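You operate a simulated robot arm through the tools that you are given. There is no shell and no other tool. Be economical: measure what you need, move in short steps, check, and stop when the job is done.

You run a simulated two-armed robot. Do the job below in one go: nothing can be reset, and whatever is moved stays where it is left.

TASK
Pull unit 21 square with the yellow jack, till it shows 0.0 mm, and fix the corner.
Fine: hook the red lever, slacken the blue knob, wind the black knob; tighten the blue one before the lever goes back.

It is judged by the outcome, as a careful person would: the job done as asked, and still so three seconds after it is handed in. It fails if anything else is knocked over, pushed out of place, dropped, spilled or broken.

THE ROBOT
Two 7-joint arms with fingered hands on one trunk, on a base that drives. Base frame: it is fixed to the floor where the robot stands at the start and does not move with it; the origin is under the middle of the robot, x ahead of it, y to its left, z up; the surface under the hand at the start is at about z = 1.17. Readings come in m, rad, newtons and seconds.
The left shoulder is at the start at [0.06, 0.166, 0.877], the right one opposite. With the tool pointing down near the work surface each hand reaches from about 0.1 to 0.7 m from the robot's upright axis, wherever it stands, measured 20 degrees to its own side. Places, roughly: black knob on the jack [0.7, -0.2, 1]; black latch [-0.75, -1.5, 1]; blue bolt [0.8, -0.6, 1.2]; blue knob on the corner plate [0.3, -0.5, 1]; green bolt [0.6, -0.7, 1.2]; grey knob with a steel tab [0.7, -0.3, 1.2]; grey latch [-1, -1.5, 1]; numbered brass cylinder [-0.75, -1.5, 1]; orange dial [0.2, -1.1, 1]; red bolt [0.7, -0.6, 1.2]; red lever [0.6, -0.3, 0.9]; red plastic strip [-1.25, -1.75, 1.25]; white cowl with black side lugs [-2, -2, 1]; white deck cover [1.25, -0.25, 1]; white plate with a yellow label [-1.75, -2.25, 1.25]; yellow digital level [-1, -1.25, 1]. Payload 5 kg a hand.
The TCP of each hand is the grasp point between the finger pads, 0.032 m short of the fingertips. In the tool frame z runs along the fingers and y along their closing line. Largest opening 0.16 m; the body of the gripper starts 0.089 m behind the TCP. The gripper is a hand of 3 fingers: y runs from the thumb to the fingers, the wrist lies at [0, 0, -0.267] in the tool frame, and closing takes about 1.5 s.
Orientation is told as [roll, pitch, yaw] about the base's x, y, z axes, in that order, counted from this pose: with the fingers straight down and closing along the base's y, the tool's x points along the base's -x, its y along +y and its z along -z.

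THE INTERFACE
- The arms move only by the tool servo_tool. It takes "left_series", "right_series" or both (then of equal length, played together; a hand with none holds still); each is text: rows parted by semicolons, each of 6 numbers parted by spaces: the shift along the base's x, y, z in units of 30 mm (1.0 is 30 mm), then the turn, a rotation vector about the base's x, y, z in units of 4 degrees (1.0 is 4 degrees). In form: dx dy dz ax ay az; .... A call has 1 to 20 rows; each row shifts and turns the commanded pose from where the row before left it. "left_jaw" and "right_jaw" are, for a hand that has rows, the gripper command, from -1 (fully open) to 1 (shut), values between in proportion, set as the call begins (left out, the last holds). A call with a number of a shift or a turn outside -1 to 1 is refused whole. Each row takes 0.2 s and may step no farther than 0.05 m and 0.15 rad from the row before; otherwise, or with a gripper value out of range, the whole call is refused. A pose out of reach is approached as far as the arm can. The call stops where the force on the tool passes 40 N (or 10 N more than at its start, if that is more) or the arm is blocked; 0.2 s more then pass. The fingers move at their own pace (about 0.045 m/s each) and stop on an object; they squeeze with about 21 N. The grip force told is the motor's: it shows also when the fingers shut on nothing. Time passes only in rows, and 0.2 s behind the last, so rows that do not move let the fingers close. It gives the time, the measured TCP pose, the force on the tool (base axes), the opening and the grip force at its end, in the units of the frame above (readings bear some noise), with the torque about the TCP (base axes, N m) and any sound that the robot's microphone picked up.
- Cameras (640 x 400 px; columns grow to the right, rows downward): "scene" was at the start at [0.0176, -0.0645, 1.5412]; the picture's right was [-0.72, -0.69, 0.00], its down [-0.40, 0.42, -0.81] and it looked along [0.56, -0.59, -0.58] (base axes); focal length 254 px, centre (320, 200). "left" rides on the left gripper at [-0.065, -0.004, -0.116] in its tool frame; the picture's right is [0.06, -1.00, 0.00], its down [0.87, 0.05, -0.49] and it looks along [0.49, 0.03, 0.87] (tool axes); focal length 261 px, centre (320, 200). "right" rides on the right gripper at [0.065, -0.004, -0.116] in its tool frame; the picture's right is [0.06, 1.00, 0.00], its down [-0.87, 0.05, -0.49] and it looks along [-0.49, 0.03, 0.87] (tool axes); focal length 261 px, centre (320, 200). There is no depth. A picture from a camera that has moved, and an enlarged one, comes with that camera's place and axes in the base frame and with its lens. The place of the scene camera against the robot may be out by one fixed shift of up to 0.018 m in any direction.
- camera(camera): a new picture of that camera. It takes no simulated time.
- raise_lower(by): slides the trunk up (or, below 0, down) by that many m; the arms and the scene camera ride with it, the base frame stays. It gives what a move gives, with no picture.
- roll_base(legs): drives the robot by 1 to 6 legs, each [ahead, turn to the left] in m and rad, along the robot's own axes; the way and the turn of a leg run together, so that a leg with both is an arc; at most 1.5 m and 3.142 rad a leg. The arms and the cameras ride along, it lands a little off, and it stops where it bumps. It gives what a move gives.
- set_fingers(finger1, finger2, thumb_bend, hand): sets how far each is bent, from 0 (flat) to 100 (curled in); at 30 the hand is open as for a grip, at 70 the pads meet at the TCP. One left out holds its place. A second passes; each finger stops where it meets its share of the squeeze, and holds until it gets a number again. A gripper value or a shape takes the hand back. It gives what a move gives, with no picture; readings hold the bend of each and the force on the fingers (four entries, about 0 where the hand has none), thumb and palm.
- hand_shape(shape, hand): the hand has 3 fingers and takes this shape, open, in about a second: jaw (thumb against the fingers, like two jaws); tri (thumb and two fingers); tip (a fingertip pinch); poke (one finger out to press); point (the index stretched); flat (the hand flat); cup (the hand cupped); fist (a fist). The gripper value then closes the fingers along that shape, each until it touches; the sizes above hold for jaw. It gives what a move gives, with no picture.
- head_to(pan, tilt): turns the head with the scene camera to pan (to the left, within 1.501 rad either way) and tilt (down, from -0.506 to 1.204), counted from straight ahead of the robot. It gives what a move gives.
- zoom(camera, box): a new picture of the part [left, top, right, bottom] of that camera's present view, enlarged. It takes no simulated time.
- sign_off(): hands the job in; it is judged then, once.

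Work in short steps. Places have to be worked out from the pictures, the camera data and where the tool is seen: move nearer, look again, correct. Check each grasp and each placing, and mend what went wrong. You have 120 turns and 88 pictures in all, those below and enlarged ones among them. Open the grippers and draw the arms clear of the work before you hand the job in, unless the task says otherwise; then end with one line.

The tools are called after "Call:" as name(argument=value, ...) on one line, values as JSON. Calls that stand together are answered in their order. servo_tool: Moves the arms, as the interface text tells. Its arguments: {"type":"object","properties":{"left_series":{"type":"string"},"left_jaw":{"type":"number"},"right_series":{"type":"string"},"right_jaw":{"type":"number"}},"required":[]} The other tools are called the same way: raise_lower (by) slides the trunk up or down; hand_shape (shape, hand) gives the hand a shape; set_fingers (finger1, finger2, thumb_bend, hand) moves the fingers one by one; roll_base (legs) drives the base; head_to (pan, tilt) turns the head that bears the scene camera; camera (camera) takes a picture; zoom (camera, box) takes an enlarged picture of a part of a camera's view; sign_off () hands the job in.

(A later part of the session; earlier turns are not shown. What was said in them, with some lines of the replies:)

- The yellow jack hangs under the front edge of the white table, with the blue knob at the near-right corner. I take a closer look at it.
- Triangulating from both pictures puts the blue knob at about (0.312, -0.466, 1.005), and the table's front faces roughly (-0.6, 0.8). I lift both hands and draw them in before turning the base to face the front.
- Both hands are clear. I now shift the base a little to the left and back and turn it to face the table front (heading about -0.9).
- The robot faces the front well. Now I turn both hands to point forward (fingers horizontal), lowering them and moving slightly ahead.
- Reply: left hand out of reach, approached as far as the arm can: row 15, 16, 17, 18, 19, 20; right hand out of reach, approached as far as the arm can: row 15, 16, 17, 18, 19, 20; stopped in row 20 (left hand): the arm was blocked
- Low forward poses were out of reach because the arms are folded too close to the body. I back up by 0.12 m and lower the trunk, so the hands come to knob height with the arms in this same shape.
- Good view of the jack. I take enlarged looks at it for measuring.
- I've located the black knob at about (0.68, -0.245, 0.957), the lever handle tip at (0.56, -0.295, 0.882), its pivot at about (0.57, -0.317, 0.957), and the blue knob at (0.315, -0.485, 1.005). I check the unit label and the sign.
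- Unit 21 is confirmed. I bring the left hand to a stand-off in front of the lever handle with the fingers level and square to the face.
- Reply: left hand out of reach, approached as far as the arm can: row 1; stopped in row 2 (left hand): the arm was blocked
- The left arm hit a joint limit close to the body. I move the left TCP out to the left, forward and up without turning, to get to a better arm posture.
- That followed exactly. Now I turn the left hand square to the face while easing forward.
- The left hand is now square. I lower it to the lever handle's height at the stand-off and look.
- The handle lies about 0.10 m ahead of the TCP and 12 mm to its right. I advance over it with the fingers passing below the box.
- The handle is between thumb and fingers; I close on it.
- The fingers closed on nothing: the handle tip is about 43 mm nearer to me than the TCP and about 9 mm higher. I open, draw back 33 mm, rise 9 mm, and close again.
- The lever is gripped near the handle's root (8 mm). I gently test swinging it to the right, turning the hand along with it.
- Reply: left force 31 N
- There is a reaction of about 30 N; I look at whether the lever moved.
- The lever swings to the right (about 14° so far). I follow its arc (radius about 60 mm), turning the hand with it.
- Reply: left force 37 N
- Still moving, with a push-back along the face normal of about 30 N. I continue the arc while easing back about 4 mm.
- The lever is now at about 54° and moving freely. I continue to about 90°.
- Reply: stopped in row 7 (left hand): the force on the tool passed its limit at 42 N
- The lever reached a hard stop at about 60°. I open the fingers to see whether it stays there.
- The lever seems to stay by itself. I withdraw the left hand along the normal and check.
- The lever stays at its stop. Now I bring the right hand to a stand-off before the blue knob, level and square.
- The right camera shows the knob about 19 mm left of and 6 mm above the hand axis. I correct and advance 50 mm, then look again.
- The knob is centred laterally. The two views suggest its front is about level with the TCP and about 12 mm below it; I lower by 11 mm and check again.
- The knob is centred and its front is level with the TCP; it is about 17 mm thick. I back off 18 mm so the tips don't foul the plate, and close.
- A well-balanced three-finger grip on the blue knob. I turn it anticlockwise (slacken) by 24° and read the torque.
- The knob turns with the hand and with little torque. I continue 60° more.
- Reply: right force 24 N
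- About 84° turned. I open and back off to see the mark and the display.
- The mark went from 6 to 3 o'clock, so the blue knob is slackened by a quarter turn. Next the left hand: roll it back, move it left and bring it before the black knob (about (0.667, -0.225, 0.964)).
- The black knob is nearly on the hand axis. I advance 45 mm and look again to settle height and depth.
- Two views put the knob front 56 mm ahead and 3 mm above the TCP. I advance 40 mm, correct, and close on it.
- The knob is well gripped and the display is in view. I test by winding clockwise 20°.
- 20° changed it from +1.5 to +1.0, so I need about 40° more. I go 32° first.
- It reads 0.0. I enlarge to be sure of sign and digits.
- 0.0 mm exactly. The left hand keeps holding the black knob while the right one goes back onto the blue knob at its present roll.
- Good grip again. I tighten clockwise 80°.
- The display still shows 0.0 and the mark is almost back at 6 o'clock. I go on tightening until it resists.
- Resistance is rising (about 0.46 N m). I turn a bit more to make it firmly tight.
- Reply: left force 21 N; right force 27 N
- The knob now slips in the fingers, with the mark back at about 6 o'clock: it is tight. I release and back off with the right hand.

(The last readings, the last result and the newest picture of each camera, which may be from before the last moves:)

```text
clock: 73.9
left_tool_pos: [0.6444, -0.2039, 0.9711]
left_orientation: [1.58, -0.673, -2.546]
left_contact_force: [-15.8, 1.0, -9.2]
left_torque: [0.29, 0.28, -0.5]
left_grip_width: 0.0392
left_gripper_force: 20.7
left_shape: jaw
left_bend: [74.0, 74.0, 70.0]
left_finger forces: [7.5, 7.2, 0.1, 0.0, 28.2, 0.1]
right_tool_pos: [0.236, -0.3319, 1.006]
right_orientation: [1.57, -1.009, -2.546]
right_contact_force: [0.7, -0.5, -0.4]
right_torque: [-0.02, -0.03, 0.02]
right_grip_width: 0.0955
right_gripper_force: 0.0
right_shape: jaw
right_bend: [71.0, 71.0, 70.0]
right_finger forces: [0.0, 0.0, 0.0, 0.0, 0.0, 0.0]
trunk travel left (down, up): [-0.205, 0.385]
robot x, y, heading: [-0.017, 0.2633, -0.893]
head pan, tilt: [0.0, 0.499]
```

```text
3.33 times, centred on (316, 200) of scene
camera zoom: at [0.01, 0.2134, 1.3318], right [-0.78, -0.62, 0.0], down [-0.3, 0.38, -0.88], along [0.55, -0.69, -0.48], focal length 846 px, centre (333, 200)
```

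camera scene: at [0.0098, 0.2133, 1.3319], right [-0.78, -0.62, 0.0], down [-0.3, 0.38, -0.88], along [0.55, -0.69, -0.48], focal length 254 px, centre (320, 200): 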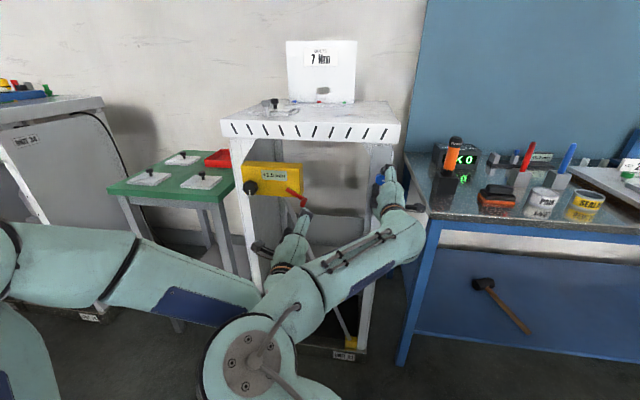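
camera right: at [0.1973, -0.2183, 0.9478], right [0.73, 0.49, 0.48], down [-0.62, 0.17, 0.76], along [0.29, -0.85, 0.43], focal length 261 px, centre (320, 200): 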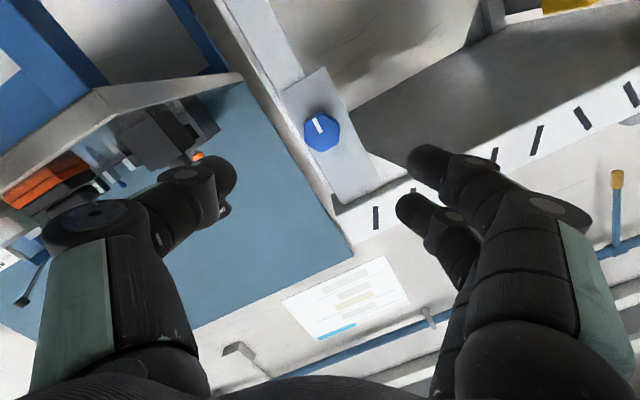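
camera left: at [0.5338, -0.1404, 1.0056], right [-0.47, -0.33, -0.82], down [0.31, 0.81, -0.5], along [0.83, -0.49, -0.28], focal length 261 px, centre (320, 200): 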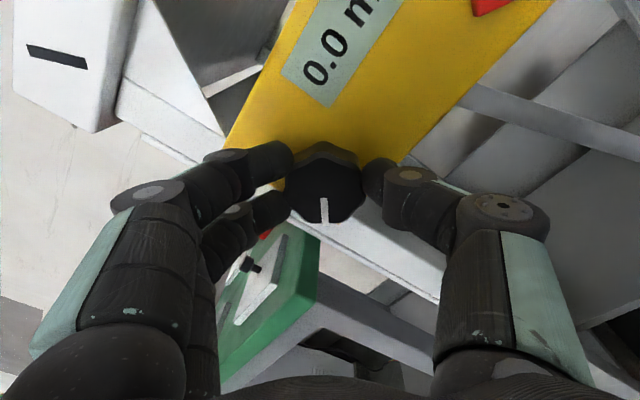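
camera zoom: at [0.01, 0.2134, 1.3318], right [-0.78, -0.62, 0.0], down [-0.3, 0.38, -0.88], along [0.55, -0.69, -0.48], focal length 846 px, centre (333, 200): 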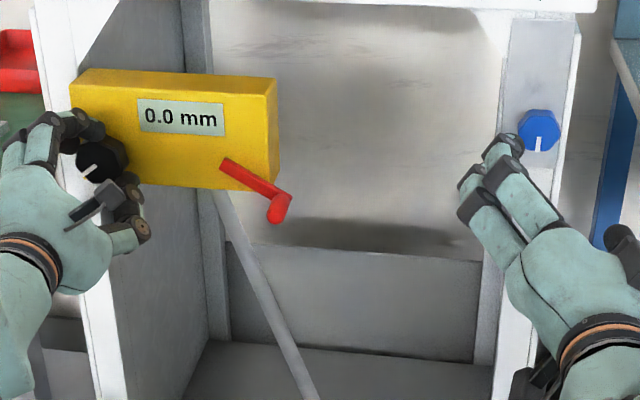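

The blue mark is back at 6 o'clock and the display still reads 0.0. Now I open the left hand off the black knob and back straight out.

Call:
servo_tool(left_series="0 0 0 0 0 0;0 0 0 0 0 0;0 0 0 0 0 0;0 0 0 0 0 0;0 0 0 0 0 0;-0.56 0.83 0 0 0 0;-0.56 0.83 0 0 0 0;-0.56 0.83 0 0 0 0;-0.56 0.83 0 0 0 0", left_jaw=-0.2)

Call:
servo_tool(left_series="-0.25 -0.17 0 -0.56 0.83 0;-0.25 -0.17 0 -0.56 0.83 0;-0.25 -0.17 0 -0.56 0.83 0;-0.25 -0.17 0 -0.56 0.83 0;-0.25 -0.17 0 -0.56 0.83 0;-0.25 -0.17 0 -0.56 0.83 0;-0.25 -0.17 0 -0.56 0.83 0;-0.25 -0.17 0 -0.56 0.83 0;-0.25 -0.17 0 -0.56 0.83 0;-0.25 -0.17 0 -0.56 0.83 0;-0.25 -0.17 0 -0.56 0.83 0;-0.25 -0.17 0 -0.56 0.83 0;-0.25 -0.17 0 -0.56 0.83 0")

Call:
zoom(camera="scene", box=[220, 140, 412, 260])

```text
clock: 75.9
left_tool_pos: [0.5789, -0.1033, 0.9698]
left_orientation: [1.58, -0.672, -2.543]
left_contact_force: [0.1, -0.5, 0.0]
left_torque: [0.0, 0.0, 0.02]
left_grip_width: 0.0954
left_gripper_force: 0.1
left_shape: jaw
left_bend: [71.0, 71.0, 70.0]
left_finger forces: [0.0, 0.1, 0.1, 0.0, 0.0, 0.0]
right_tool_pos: [0.2363, -0.3323, 1.0066]
right_orientation: [1.571, -1.009, -2.548]
right_contact_force: [-0.4, 0.3, -0.1]
right_torque: [-0.02, 0.02, -0.01]
right_grip_width: 0.0956
right_gripper_force: 0.0
right_shape: jaw
right_bend: [71.0, 71.0, 70.0]
right_finger forces: [0.1, 0.2, 0.0, 0.0, 0.0, 0.0]
trunk travel left (down, up): [-0.205, 0.385]
robot x, y, heading: [-0.0169, 0.2669, -0.897]
head pan, tilt: [0.0, 0.499]
```

```text
clock: 78.7
left_tool_pos: [0.4791, -0.1727, 0.97]
left_orientation: [-1.376, -1.56, 0.409]
left_contact_force: [-0.1, -0.2, 0.6]
left_torque: [-0.03, -0.02, -0.02]
left_grip_width: 0.0955
left_gripper_force: 0.1
left_shape: jaw
left_bend: [71.0, 71.0, 70.0]
left_finger forces: [0.1, 0.1, 0.0, 0.0, 0.0, 0.1]
right_tool_pos: [0.2359, -0.3326, 1.0067]
right_orientation: [1.573, -1.01, -2.547]
right_contact_force: [0.7, 0.0, -0.4]
right_torque: [-0.03, 0.0, 0.0]
right_grip_width: 0.0954
right_gripper_force: 0.1
right_shape: jaw
right_bend: [71.0, 71.0, 70.0]
right_finger forces: [0.0, 0.0, 0.0, 0.1, 0.0, 0.0]
trunk travel left (down, up): [-0.205, 0.385]
robot x, y, heading: [-0.0143, 0.2649, -0.902]
head pan, tilt: [0.0, 0.499]
```

```text
3.33 times, centred on (316, 200) of scene
camera zoom: at [0.0103, 0.2144, 1.3318], right [-0.78, -0.62, 0.0], down [-0.3, 0.37, -0.88], along [0.55, -0.69, -0.48], focal length 846 px, centre (333, 200)
```

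zoom: 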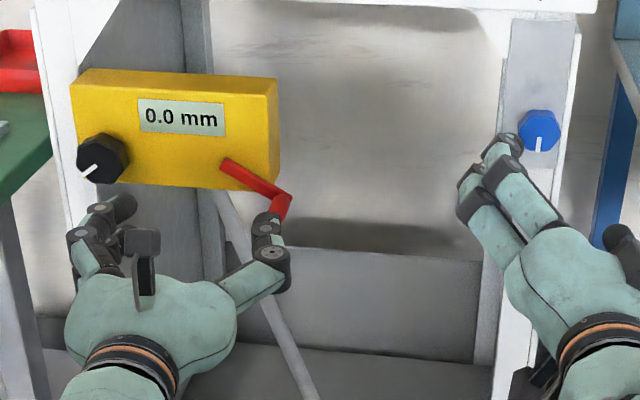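

0.0 holds with the hand off. I roll the left hand further to align across the lever and go in front of it.

Call:
servo_tool(left_series="-0.115 -0.048 -0.0625 -0.56 0.83 0;-0.115 -0.048 -0.0625 -0.56 0.83 0;-0.115 -0.048 -0.0625 -0.56 0.83 0;-0.115 -0.048 -0.0625 -0.56 0.83 0;-0.115 -0.048 -0.0625 -0.56 0.83 0;-0.115 -0.048 -0.0625 -0.56 0.83 0;-0.115 -0.048 -0.0625 -0.56 0.83 0;-0.115 -0.048 -0.0625 -0.56 0.83 0;-0.115 -0.048 -0.0625 -0.56 0.83 0;-0.115 -0.048 -0.0625 -0.56 0.83 0;-0.115 -0.048 -0.0625 -0.56 0.83 0;-0.115 -0.048 -0.0625 -0.56 0.83 0;-0.115 -0.048 -0.0625 -0.56 0.83 0;-0.115 -0.048 -0.0625 -0.56 0.83 0;-0.115 -0.048 -0.0625 -0.56 0.83 0;-0.115 -0.048 -0.0625 -0.56 0.83 0", left_jaw=0.1)

Call:
camera(camera="left")

```text
clock: 82.1
left_tool_pos: [0.4238, -0.1912, 0.9393]
left_orientation: [-1.557, -0.441, 0.592]
left_contact_force: [0.6, 0.3, -0.7]
left_torque: [0.0, -0.02, 0.02]
left_grip_width: 0.0726
left_gripper_force: 0.1
left_shape: jaw
left_bend: [73.0, 73.0, 70.0]
left_finger forces: [0.0, 0.0, 0.0, 0.0, 0.0, 0.0]
right_tool_pos: [0.2364, -0.3325, 1.006]
right_orientation: [1.571, -1.01, -2.55]
right_contact_force: [0.3, 0.0, 0.3]
right_torque: [-0.01, 0.0, 0.0]
right_grip_width: 0.0959
right_gripper_force: 0.1
right_shape: jaw
right_bend: [71.0, 71.0, 70.0]
right_finger forces: [0.1, 0.0, 0.0, 0.0, 0.0, 0.0]
trunk travel left (down, up): [-0.205, 0.385]
robot x, y, heading: [-0.0145, 0.2605, -0.899]
head pan, tilt: [0.0, 0.499]
```

```text
33 pictures are left
camera left: at [0.4061, -0.0659, 0.9725], right [-0.39, -0.28, 0.88], down [-0.91, -0.02, -0.41], along [0.13, -0.96, -0.25], focal length 261 px, centre (320, 200)
```

left: 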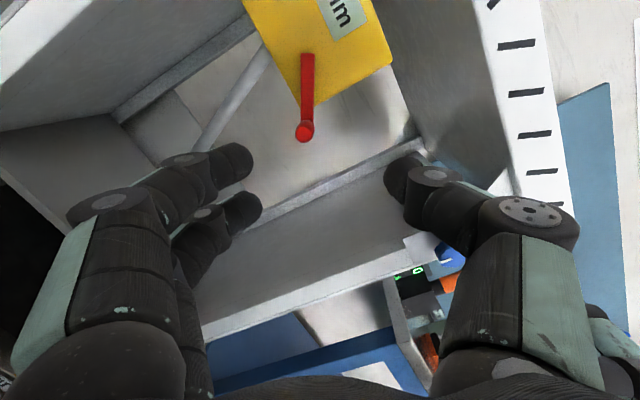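

The handle is about 13 mm towards the finger side of the hand axis. I correct for that, advance 0.13 m, and close on it.

Call:
servo_tool(left_series="0.53 -0.712 -0.077 0 0 0;0.53 -0.712 -0.077 0 0 0;0.53 -0.712 -0.077 0 0 0;0.53 -0.712 -0.077 0 0 0;0.53 -0.712 -0.077 0 0 0")

Call:
servo_tool(left_series="0 0 0 0 0 0;0 0 0 0 0 0;0 0 0 0 0 0;0 0 0 0 0 0;0 0 0 0 0 0;0 0 0 0 0 0", left_jaw=1)

Call:
camera(camera="left")

```text
clock: 83.3
left_tool_pos: [0.5048, -0.2982, 0.927]
left_orientation: [-1.556, -0.442, 0.59]
left_contact_force: [0.4, 0.2, 0.6]
left_torque: [0.03, -0.03, 0.02]
left_grip_width: 0.0727
left_gripper_force: 0.1
left_shape: jaw
left_bend: [73.0, 73.0, 70.0]
left_finger forces: [0.0, 0.0, 0.0, 0.1, 0.0, 0.0]
right_tool_pos: [0.2369, -0.3321, 1.0059]
right_orientation: [1.572, -1.011, -2.549]
right_contact_force: [0.2, 0.9, 0.2]
right_torque: [-0.01, -0.01, -0.01]
right_grip_width: 0.0956
right_gripper_force: 0.1
right_shape: jaw
right_bend: [71.0, 71.0, 70.0]
right_finger forces: [0.0, 0.1, 0.0, 0.1, 0.0, 0.0]
trunk travel left (down, up): [-0.205, 0.385]
robot x, y, heading: [-0.0155, 0.2644, -0.9]
head pan, tilt: [0.0, 0.499]
```

```text
clock: 84.7
left_tool_pos: [0.5033, -0.2978, 0.9274]
left_orientation: [-1.559, -0.443, 0.592]
left_contact_force: [0.7, -3.2, 2.2]
left_torque: [0.0, -0.06, -0.04]
left_grip_width: 0.0018
left_gripper_force: 21.0
left_shape: jaw
left_bend: [67.0, 71.0, 70.0]
left_finger forces: [0.1, 9.2, 0.0, 0.0, 16.6, 0.1]
right_tool_pos: [0.2365, -0.3329, 1.0055]
right_orientation: [1.569, -1.009, -2.548]
right_contact_force: [-0.5, 0.2, -0.1]
right_torque: [0.03, 0.0, 0.0]
right_grip_width: 0.0958
right_gripper_force: 0.1
right_shape: jaw
right_bend: [71.0, 71.0, 70.0]
right_finger forces: [0.1, 0.0, 0.0, 0.0, 0.0, 0.1]
trunk travel left (down, up): [-0.205, 0.385]
robot x, y, heading: [-0.0133, 0.2624, -0.9]
head pan, tilt: [0.0, 0.499]
```

```text
32 pictures are left
camera left: at [0.4853, -0.1714, 0.9602], right [-0.39, -0.28, 0.88], down [-0.91, -0.02, -0.42], along [0.13, -0.96, -0.25], focal length 261 px, centre (320, 200)
```

left: 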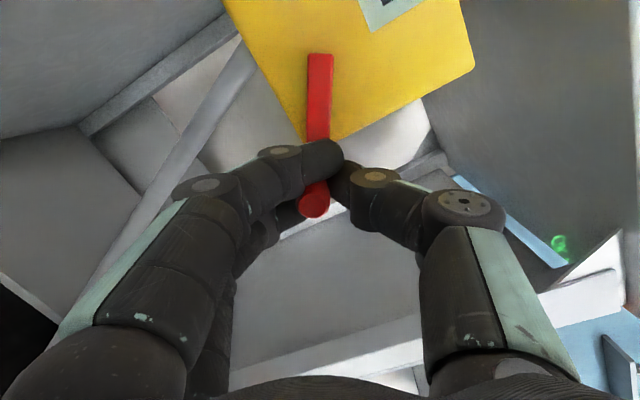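

The handle is trapped between thumb and fingers. I swing the lever back along its arc, first half (32°).

Call:
servo_tool(left_series="0.051 0.034 -0.112 0.56 -0.83 0;0.057 0.039 -0.108 0.56 -0.83 0;0.063 0.043 -0.103 0.56 -0.83 0;0.069 0.047 -0.097 0.56 -0.83 0;0.074 0.05 -0.091 0.56 -0.83 0;0.08 0.054 -0.085 0.56 -0.83 0;0.084 0.057 -0.078 0.56 -0.83 0;0.089 0.06 -0.071 0.56 -0.83 0")

Call:
zoom(camera="scene", box=[220, 140, 412, 260])

```text
clock: 86.5
left_tool_pos: [0.5211, -0.287, 0.9061]
left_orientation: [-1.555, -1.006, 0.588]
left_contact_force: [2.4, -4.2, 2.5]
left_torque: [-0.06, -0.08, 0.0]
left_grip_width: 0.0018
left_gripper_force: 21.4
left_shape: jaw
left_bend: [67.0, 71.0, 70.0]
left_finger forces: [0.0, 9.5, 0.1, 0.1, 16.4, 0.0]
right_tool_pos: [0.2369, -0.3328, 1.0069]
right_orientation: [1.571, -1.009, -2.548]
right_contact_force: [0.9, -0.2, -0.2]
right_torque: [0.01, -0.02, -0.03]
right_grip_width: 0.0957
right_gripper_force: 0.0
right_shape: jaw
right_bend: [71.0, 71.0, 70.0]
right_finger forces: [0.0, 0.0, 0.1, 0.1, 0.0, 0.0]
trunk travel left (down, up): [-0.205, 0.385]
robot x, y, heading: [-0.0142, 0.2634, -0.898]
head pan, tilt: [0.0, 0.499]
```

```text
3.33 times, centred on (316, 200) of scene
camera zoom: at [0.0103, 0.2141, 1.3318], right [-0.78, -0.62, 0.0], down [-0.3, 0.37, -0.88], along [0.55, -0.69, -0.48], focal length 846 px, centre (333, 200)
```

zoom: 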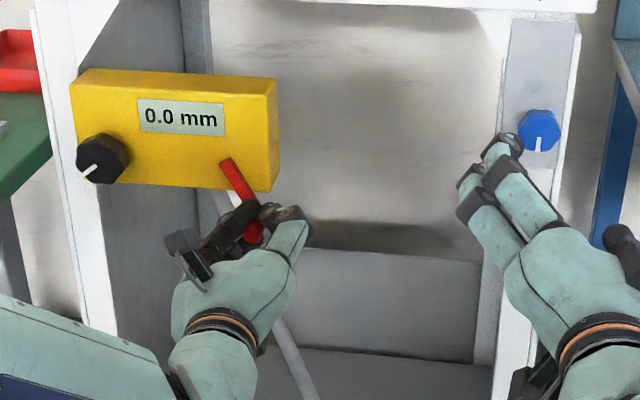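

Swinging back easily and the display stays at 0.0. I finish the arc to vertical.

Call:
servo_tool(left_series="0.092 0.062 -0.063 0.56 -0.83 0;0.096 0.065 -0.055 0.56 -0.83 0;0.099 0.067 -0.047 0.56 -0.83 0;0.101 0.068 -0.039 0.56 -0.83 0;0.103 0.07 -0.03 0.56 -0.83 0;0.105 0.071 -0.021 0.56 -0.83 0;0.106 0.071 -0.012 0.56 -0.83 0;0.106 0.072 -0.003 0.56 -0.83 0;0.08 0.055 0 0 0 0")

Call:
zoom(camera="scene", box=[220, 140, 412, 260])

Call:
camera(camera="left")

```text
clock: 88.5
left_tool_pos: [0.5448, -0.2711, 0.8965]
left_orientation: [-0.996, -1.561, 0.027]
left_contact_force: [-1.6, -15.7, -6.5]
left_torque: [0.02, 0.1, -0.25]
left_grip_width: 0.0007
left_gripper_force: 21.4
left_shape: jaw
left_bend: [67.0, 70.0, 70.0]
left_finger forces: [0.0, 12.2, 0.1, 0.1, 20.3, 0.0]
right_tool_pos: [0.2376, -0.3326, 1.0048]
right_orientation: [1.57, -1.007, -2.546]
right_contact_force: [-0.3, 0.0, 0.6]
right_torque: [0.0, 0.01, 0.0]
right_grip_width: 0.0952
right_gripper_force: 0.0
right_shape: jaw
right_bend: [71.0, 71.0, 70.0]
right_finger forces: [0.0, 0.0, 0.1, 0.1, 0.1, 0.0]
trunk travel left (down, up): [-0.205, 0.385]
robot x, y, heading: [-0.0168, 0.2633, -0.903]
head pan, tilt: [0.0, 0.499]
```

```text
3.33 times, centred on (316, 200) of scene
camera zoom: at [0.0104, 0.2126, 1.3317], right [-0.78, -0.62, 0.0], down [-0.3, 0.38, -0.88], along [0.55, -0.69, -0.48], focal length 846 px, centre (333, 200)
```

zoom: 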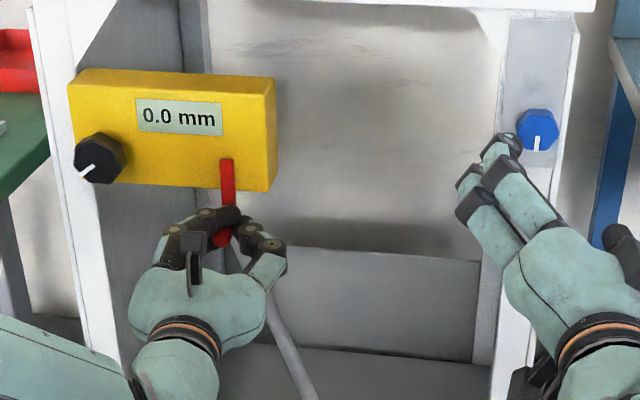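

```text
29 pictures are left
camera left: at [0.4759, -0.1799, 0.9625], right [-0.82, -0.57, -0.05], down [-0.24, 0.44, -0.87], along [0.51, -0.7, -0.5], focal length 261 px, centre (320, 200)
```

left: 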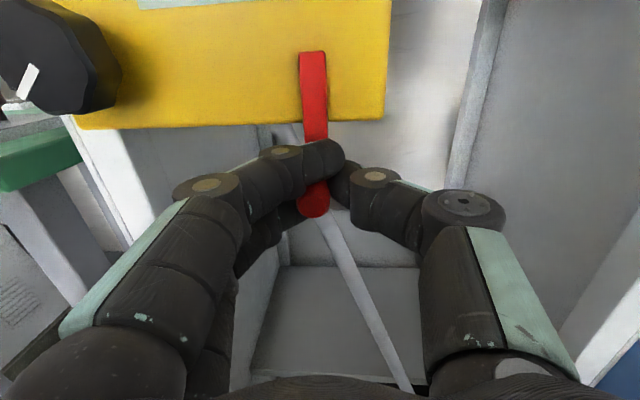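

The lever hangs vertical as at the start, with light resistance. I nudge it 3 mm more against its rest, then open and withdraw.

Call:
servo_tool(left_series="0.04 0.028 0 0 0 0;0.04 0.028 0 0 0 0")

Call:
servo_tool(left_series="0 0 0 0 0 0;0 0 0 0 0 0;0 0 0 0 0 0;0 0 0 0 0 0;0 0 0 0 0 0;-0.56 0.83 0 0 0 0;-0.56 0.83 0 0 0 0;-0.56 0.83 0 0 0 0;-0.56 0.83 0 0 0 0;-0.56 0.83 0 0 0 0", left_jaw=-0.1)

Call:
zoom(camera="scene", box=[220, 140, 412, 260])

```text
clock: 89.1
left_tool_pos: [0.5473, -0.2699, 0.8962]
left_orientation: [-1.114, -1.561, 0.146]
left_contact_force: [-13.7, -14.2, -7.5]
left_torque: [0.06, 0.1, -0.49]
left_grip_width: 0.0013
left_gripper_force: 20.8
left_shape: jaw
left_bend: [67.0, 70.0, 70.0]
left_finger forces: [0.0, 10.7, 0.1, 0.0, 26.9, 0.0]
right_tool_pos: [0.236, -0.3336, 1.0063]
right_orientation: [1.57, -1.01, -2.546]
right_contact_force: [-0.1, 0.0, -0.2]
right_torque: [0.0, 0.01, -0.01]
right_grip_width: 0.0956
right_gripper_force: 0.0
right_shape: jaw
right_bend: [71.0, 71.0, 70.0]
right_finger forces: [0.0, 0.1, 0.0, 0.1, 0.0, 0.0]
trunk travel left (down, up): [-0.205, 0.385]
robot x, y, heading: [-0.0143, 0.2669, -0.897]
head pan, tilt: [0.0, 0.499]
```

```text
clock: 91.3
left_tool_pos: [0.4641, -0.1452, 0.8973]
left_orientation: [-1.328, -1.56, 0.363]
left_contact_force: [0.2, -0.2, 0.4]
left_torque: [-0.01, -0.04, 0.03]
left_grip_width: 0.0875
left_gripper_force: 0.0
left_shape: jaw
left_bend: [72.0, 72.0, 70.0]
left_finger forces: [0.1, 0.0, 0.1, 0.0, 0.0, 0.0]
right_tool_pos: [0.2372, -0.3325, 1.0065]
right_orientation: [1.571, -1.01, -2.548]
right_contact_force: [-0.3, -1.0, 0.4]
right_torque: [0.0, -0.01, -0.01]
right_grip_width: 0.0956
right_gripper_force: 0.1
right_shape: jaw
right_bend: [71.0, 71.0, 70.0]
right_finger forces: [0.0, 0.0, 0.1, 0.0, 0.0, 0.0]
trunk travel left (down, up): [-0.205, 0.385]
robot x, y, heading: [-0.0091, 0.2635, -0.892]
head pan, tilt: [0.0, 0.499]
```

```text
3.33 times, centred on (316, 200) of scene
camera zoom: at [0.0102, 0.2143, 1.3319], right [-0.78, -0.62, 0.0], down [-0.3, 0.37, -0.88], along [0.55, -0.69, -0.48], focal length 846 px, centre (333, 200)
```

zoom: 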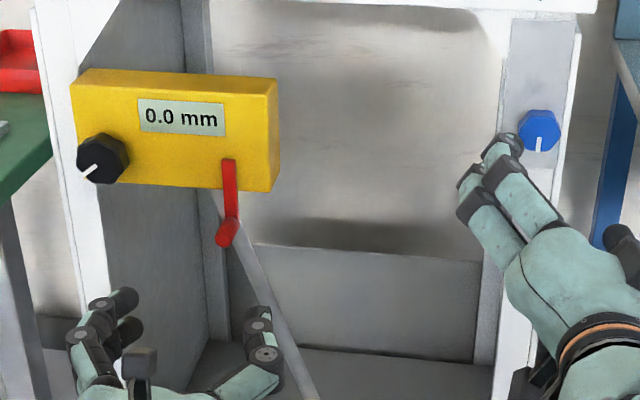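

The lever is back, the blue knob is tight and the display reads 0.0. I open both grippers and back the base straight off so both arms are clear.

Call:
servo_tool(left_series="-0.4 0.6 0 0 0 0;-0.4 0.6 0 0 0 0;0 0 0 0 0 0", right_series="-0.4 0.6 0 0 0 0;-0.4 0.6 0 0 0 0;0 0 0 0 0 0", left_jaw=-1, right_jaw=-1)

Call:
roll_base(legs=[[-0.15, 0]])

Call:
camera(camera="scene")

Call:
zoom(camera="scene", box=[220, 120, 412, 240])

```text
clock: 92.3
left_tool_pos: [0.4458, -0.127, 0.9052]
left_orientation: [-1.312, -1.56, 0.347]
left_contact_force: [-0.6, 0.0, -0.1]
left_torque: [-0.03, 0.03, 0.0]
left_grip_width: 0.16
left_gripper_force: 0.0
left_shape: jaw
left_bend: [30.0, 30.0, 30.0]
left_finger forces: [0.1, 0.0, 0.1, 0.0, 0.1, 0.1]
left hand out of reach, approached as far as the arm can: row 2
right_tool_pos: [0.1841, -0.3283, 0.9934]
right_orientation: [1.519, -1.006, -2.576]
right_contact_force: [-0.3, -0.3, 0.4]
right_torque: [0.01, 0.0, -0.01]
right_grip_width: 0.1601
right_gripper_force: 0.1
right_shape: jaw
right_bend: [30.0, 30.0, 30.0]
right_finger forces: [0.1, 0.1, 0.0, 0.1, 0.0, 0.0]
trunk travel left (down, up): [-0.205, 0.385]
robot x, y, heading: [-0.0165, 0.26, -0.902]
head pan, tilt: [0.0, 0.499]
stopped in row 3 (right hand): the arm was blocked; the commanded pose is now the measured one
```

```text
clock: 93.7
left_tool_pos: [0.3546, -0.0089, 0.9053]
left_orientation: [-1.311, -1.563, 0.35]
left_contact_force: [0.8, -0.6, 0.6]
left_torque: [0.0, 0.0, 0.01]
left_grip_width: 0.1599
left_gripper_force: 0.0
left_shape: jaw
left_bend: [30.0, 30.0, 30.0]
left_finger forces: [0.1, 0.0, 0.0, 0.0, 0.1, 0.0]
right_tool_pos: [0.0924, -0.2106, 0.9932]
right_orientation: [1.517, -1.005, -2.572]
right_contact_force: [0.2, 0.2, -0.1]
right_torque: [-0.01, 0.03, -0.02]
right_grip_width: 0.1599
right_gripper_force: 0.1
right_shape: jaw
right_bend: [30.0, 30.0, 30.0]
right_finger forces: [0.0, 0.1, 0.0, 0.1, 0.1, 0.0]
trunk travel left (down, up): [-0.205, 0.385]
robot x, y, heading: [-0.1117, 0.3814, -0.895]
head pan, tilt: [0.0, 0.499]
```

```text
27 pictures are left
camera scene: at [-0.0832, 0.3315, 1.3319], right [-0.78, -0.63, 0.0], down [-0.3, 0.37, -0.88], along [0.55, -0.69, -0.48], focal length 254 px, centre (320, 200)
```

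scene: 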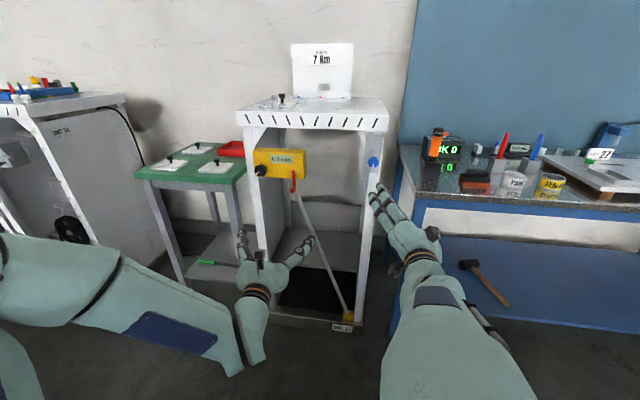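

```text
3.33 times, centred on (316, 180) of scene
camera zoom: at [-0.0832, 0.3315, 1.3319], right [-0.78, -0.63, 0.0], down [-0.3, 0.37, -0.88], along [0.55, -0.69, -0.48], focal length 846 px, centre (333, 267)
```

zoom: 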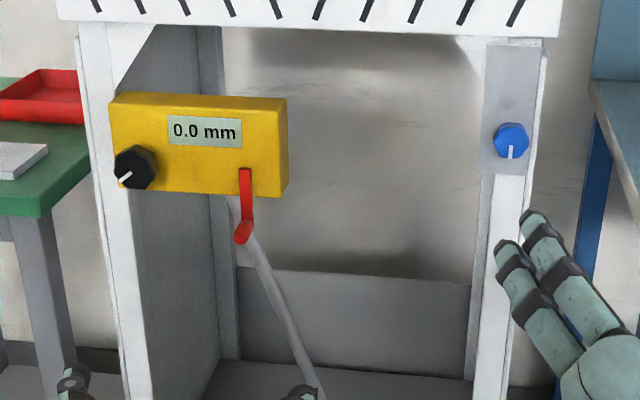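

Both arms are clear with open grippers, the jack shows 0.0 mm, the blue knob is tight and the lever is back. I hand the job in.

Call:
sign_off()

```text
The job is handed in.
```

Unit 21 is pulled square: the jack reads 0.0 mm, the blue knob was tightened before the lever went back, and both arms are clear with the grippers open.
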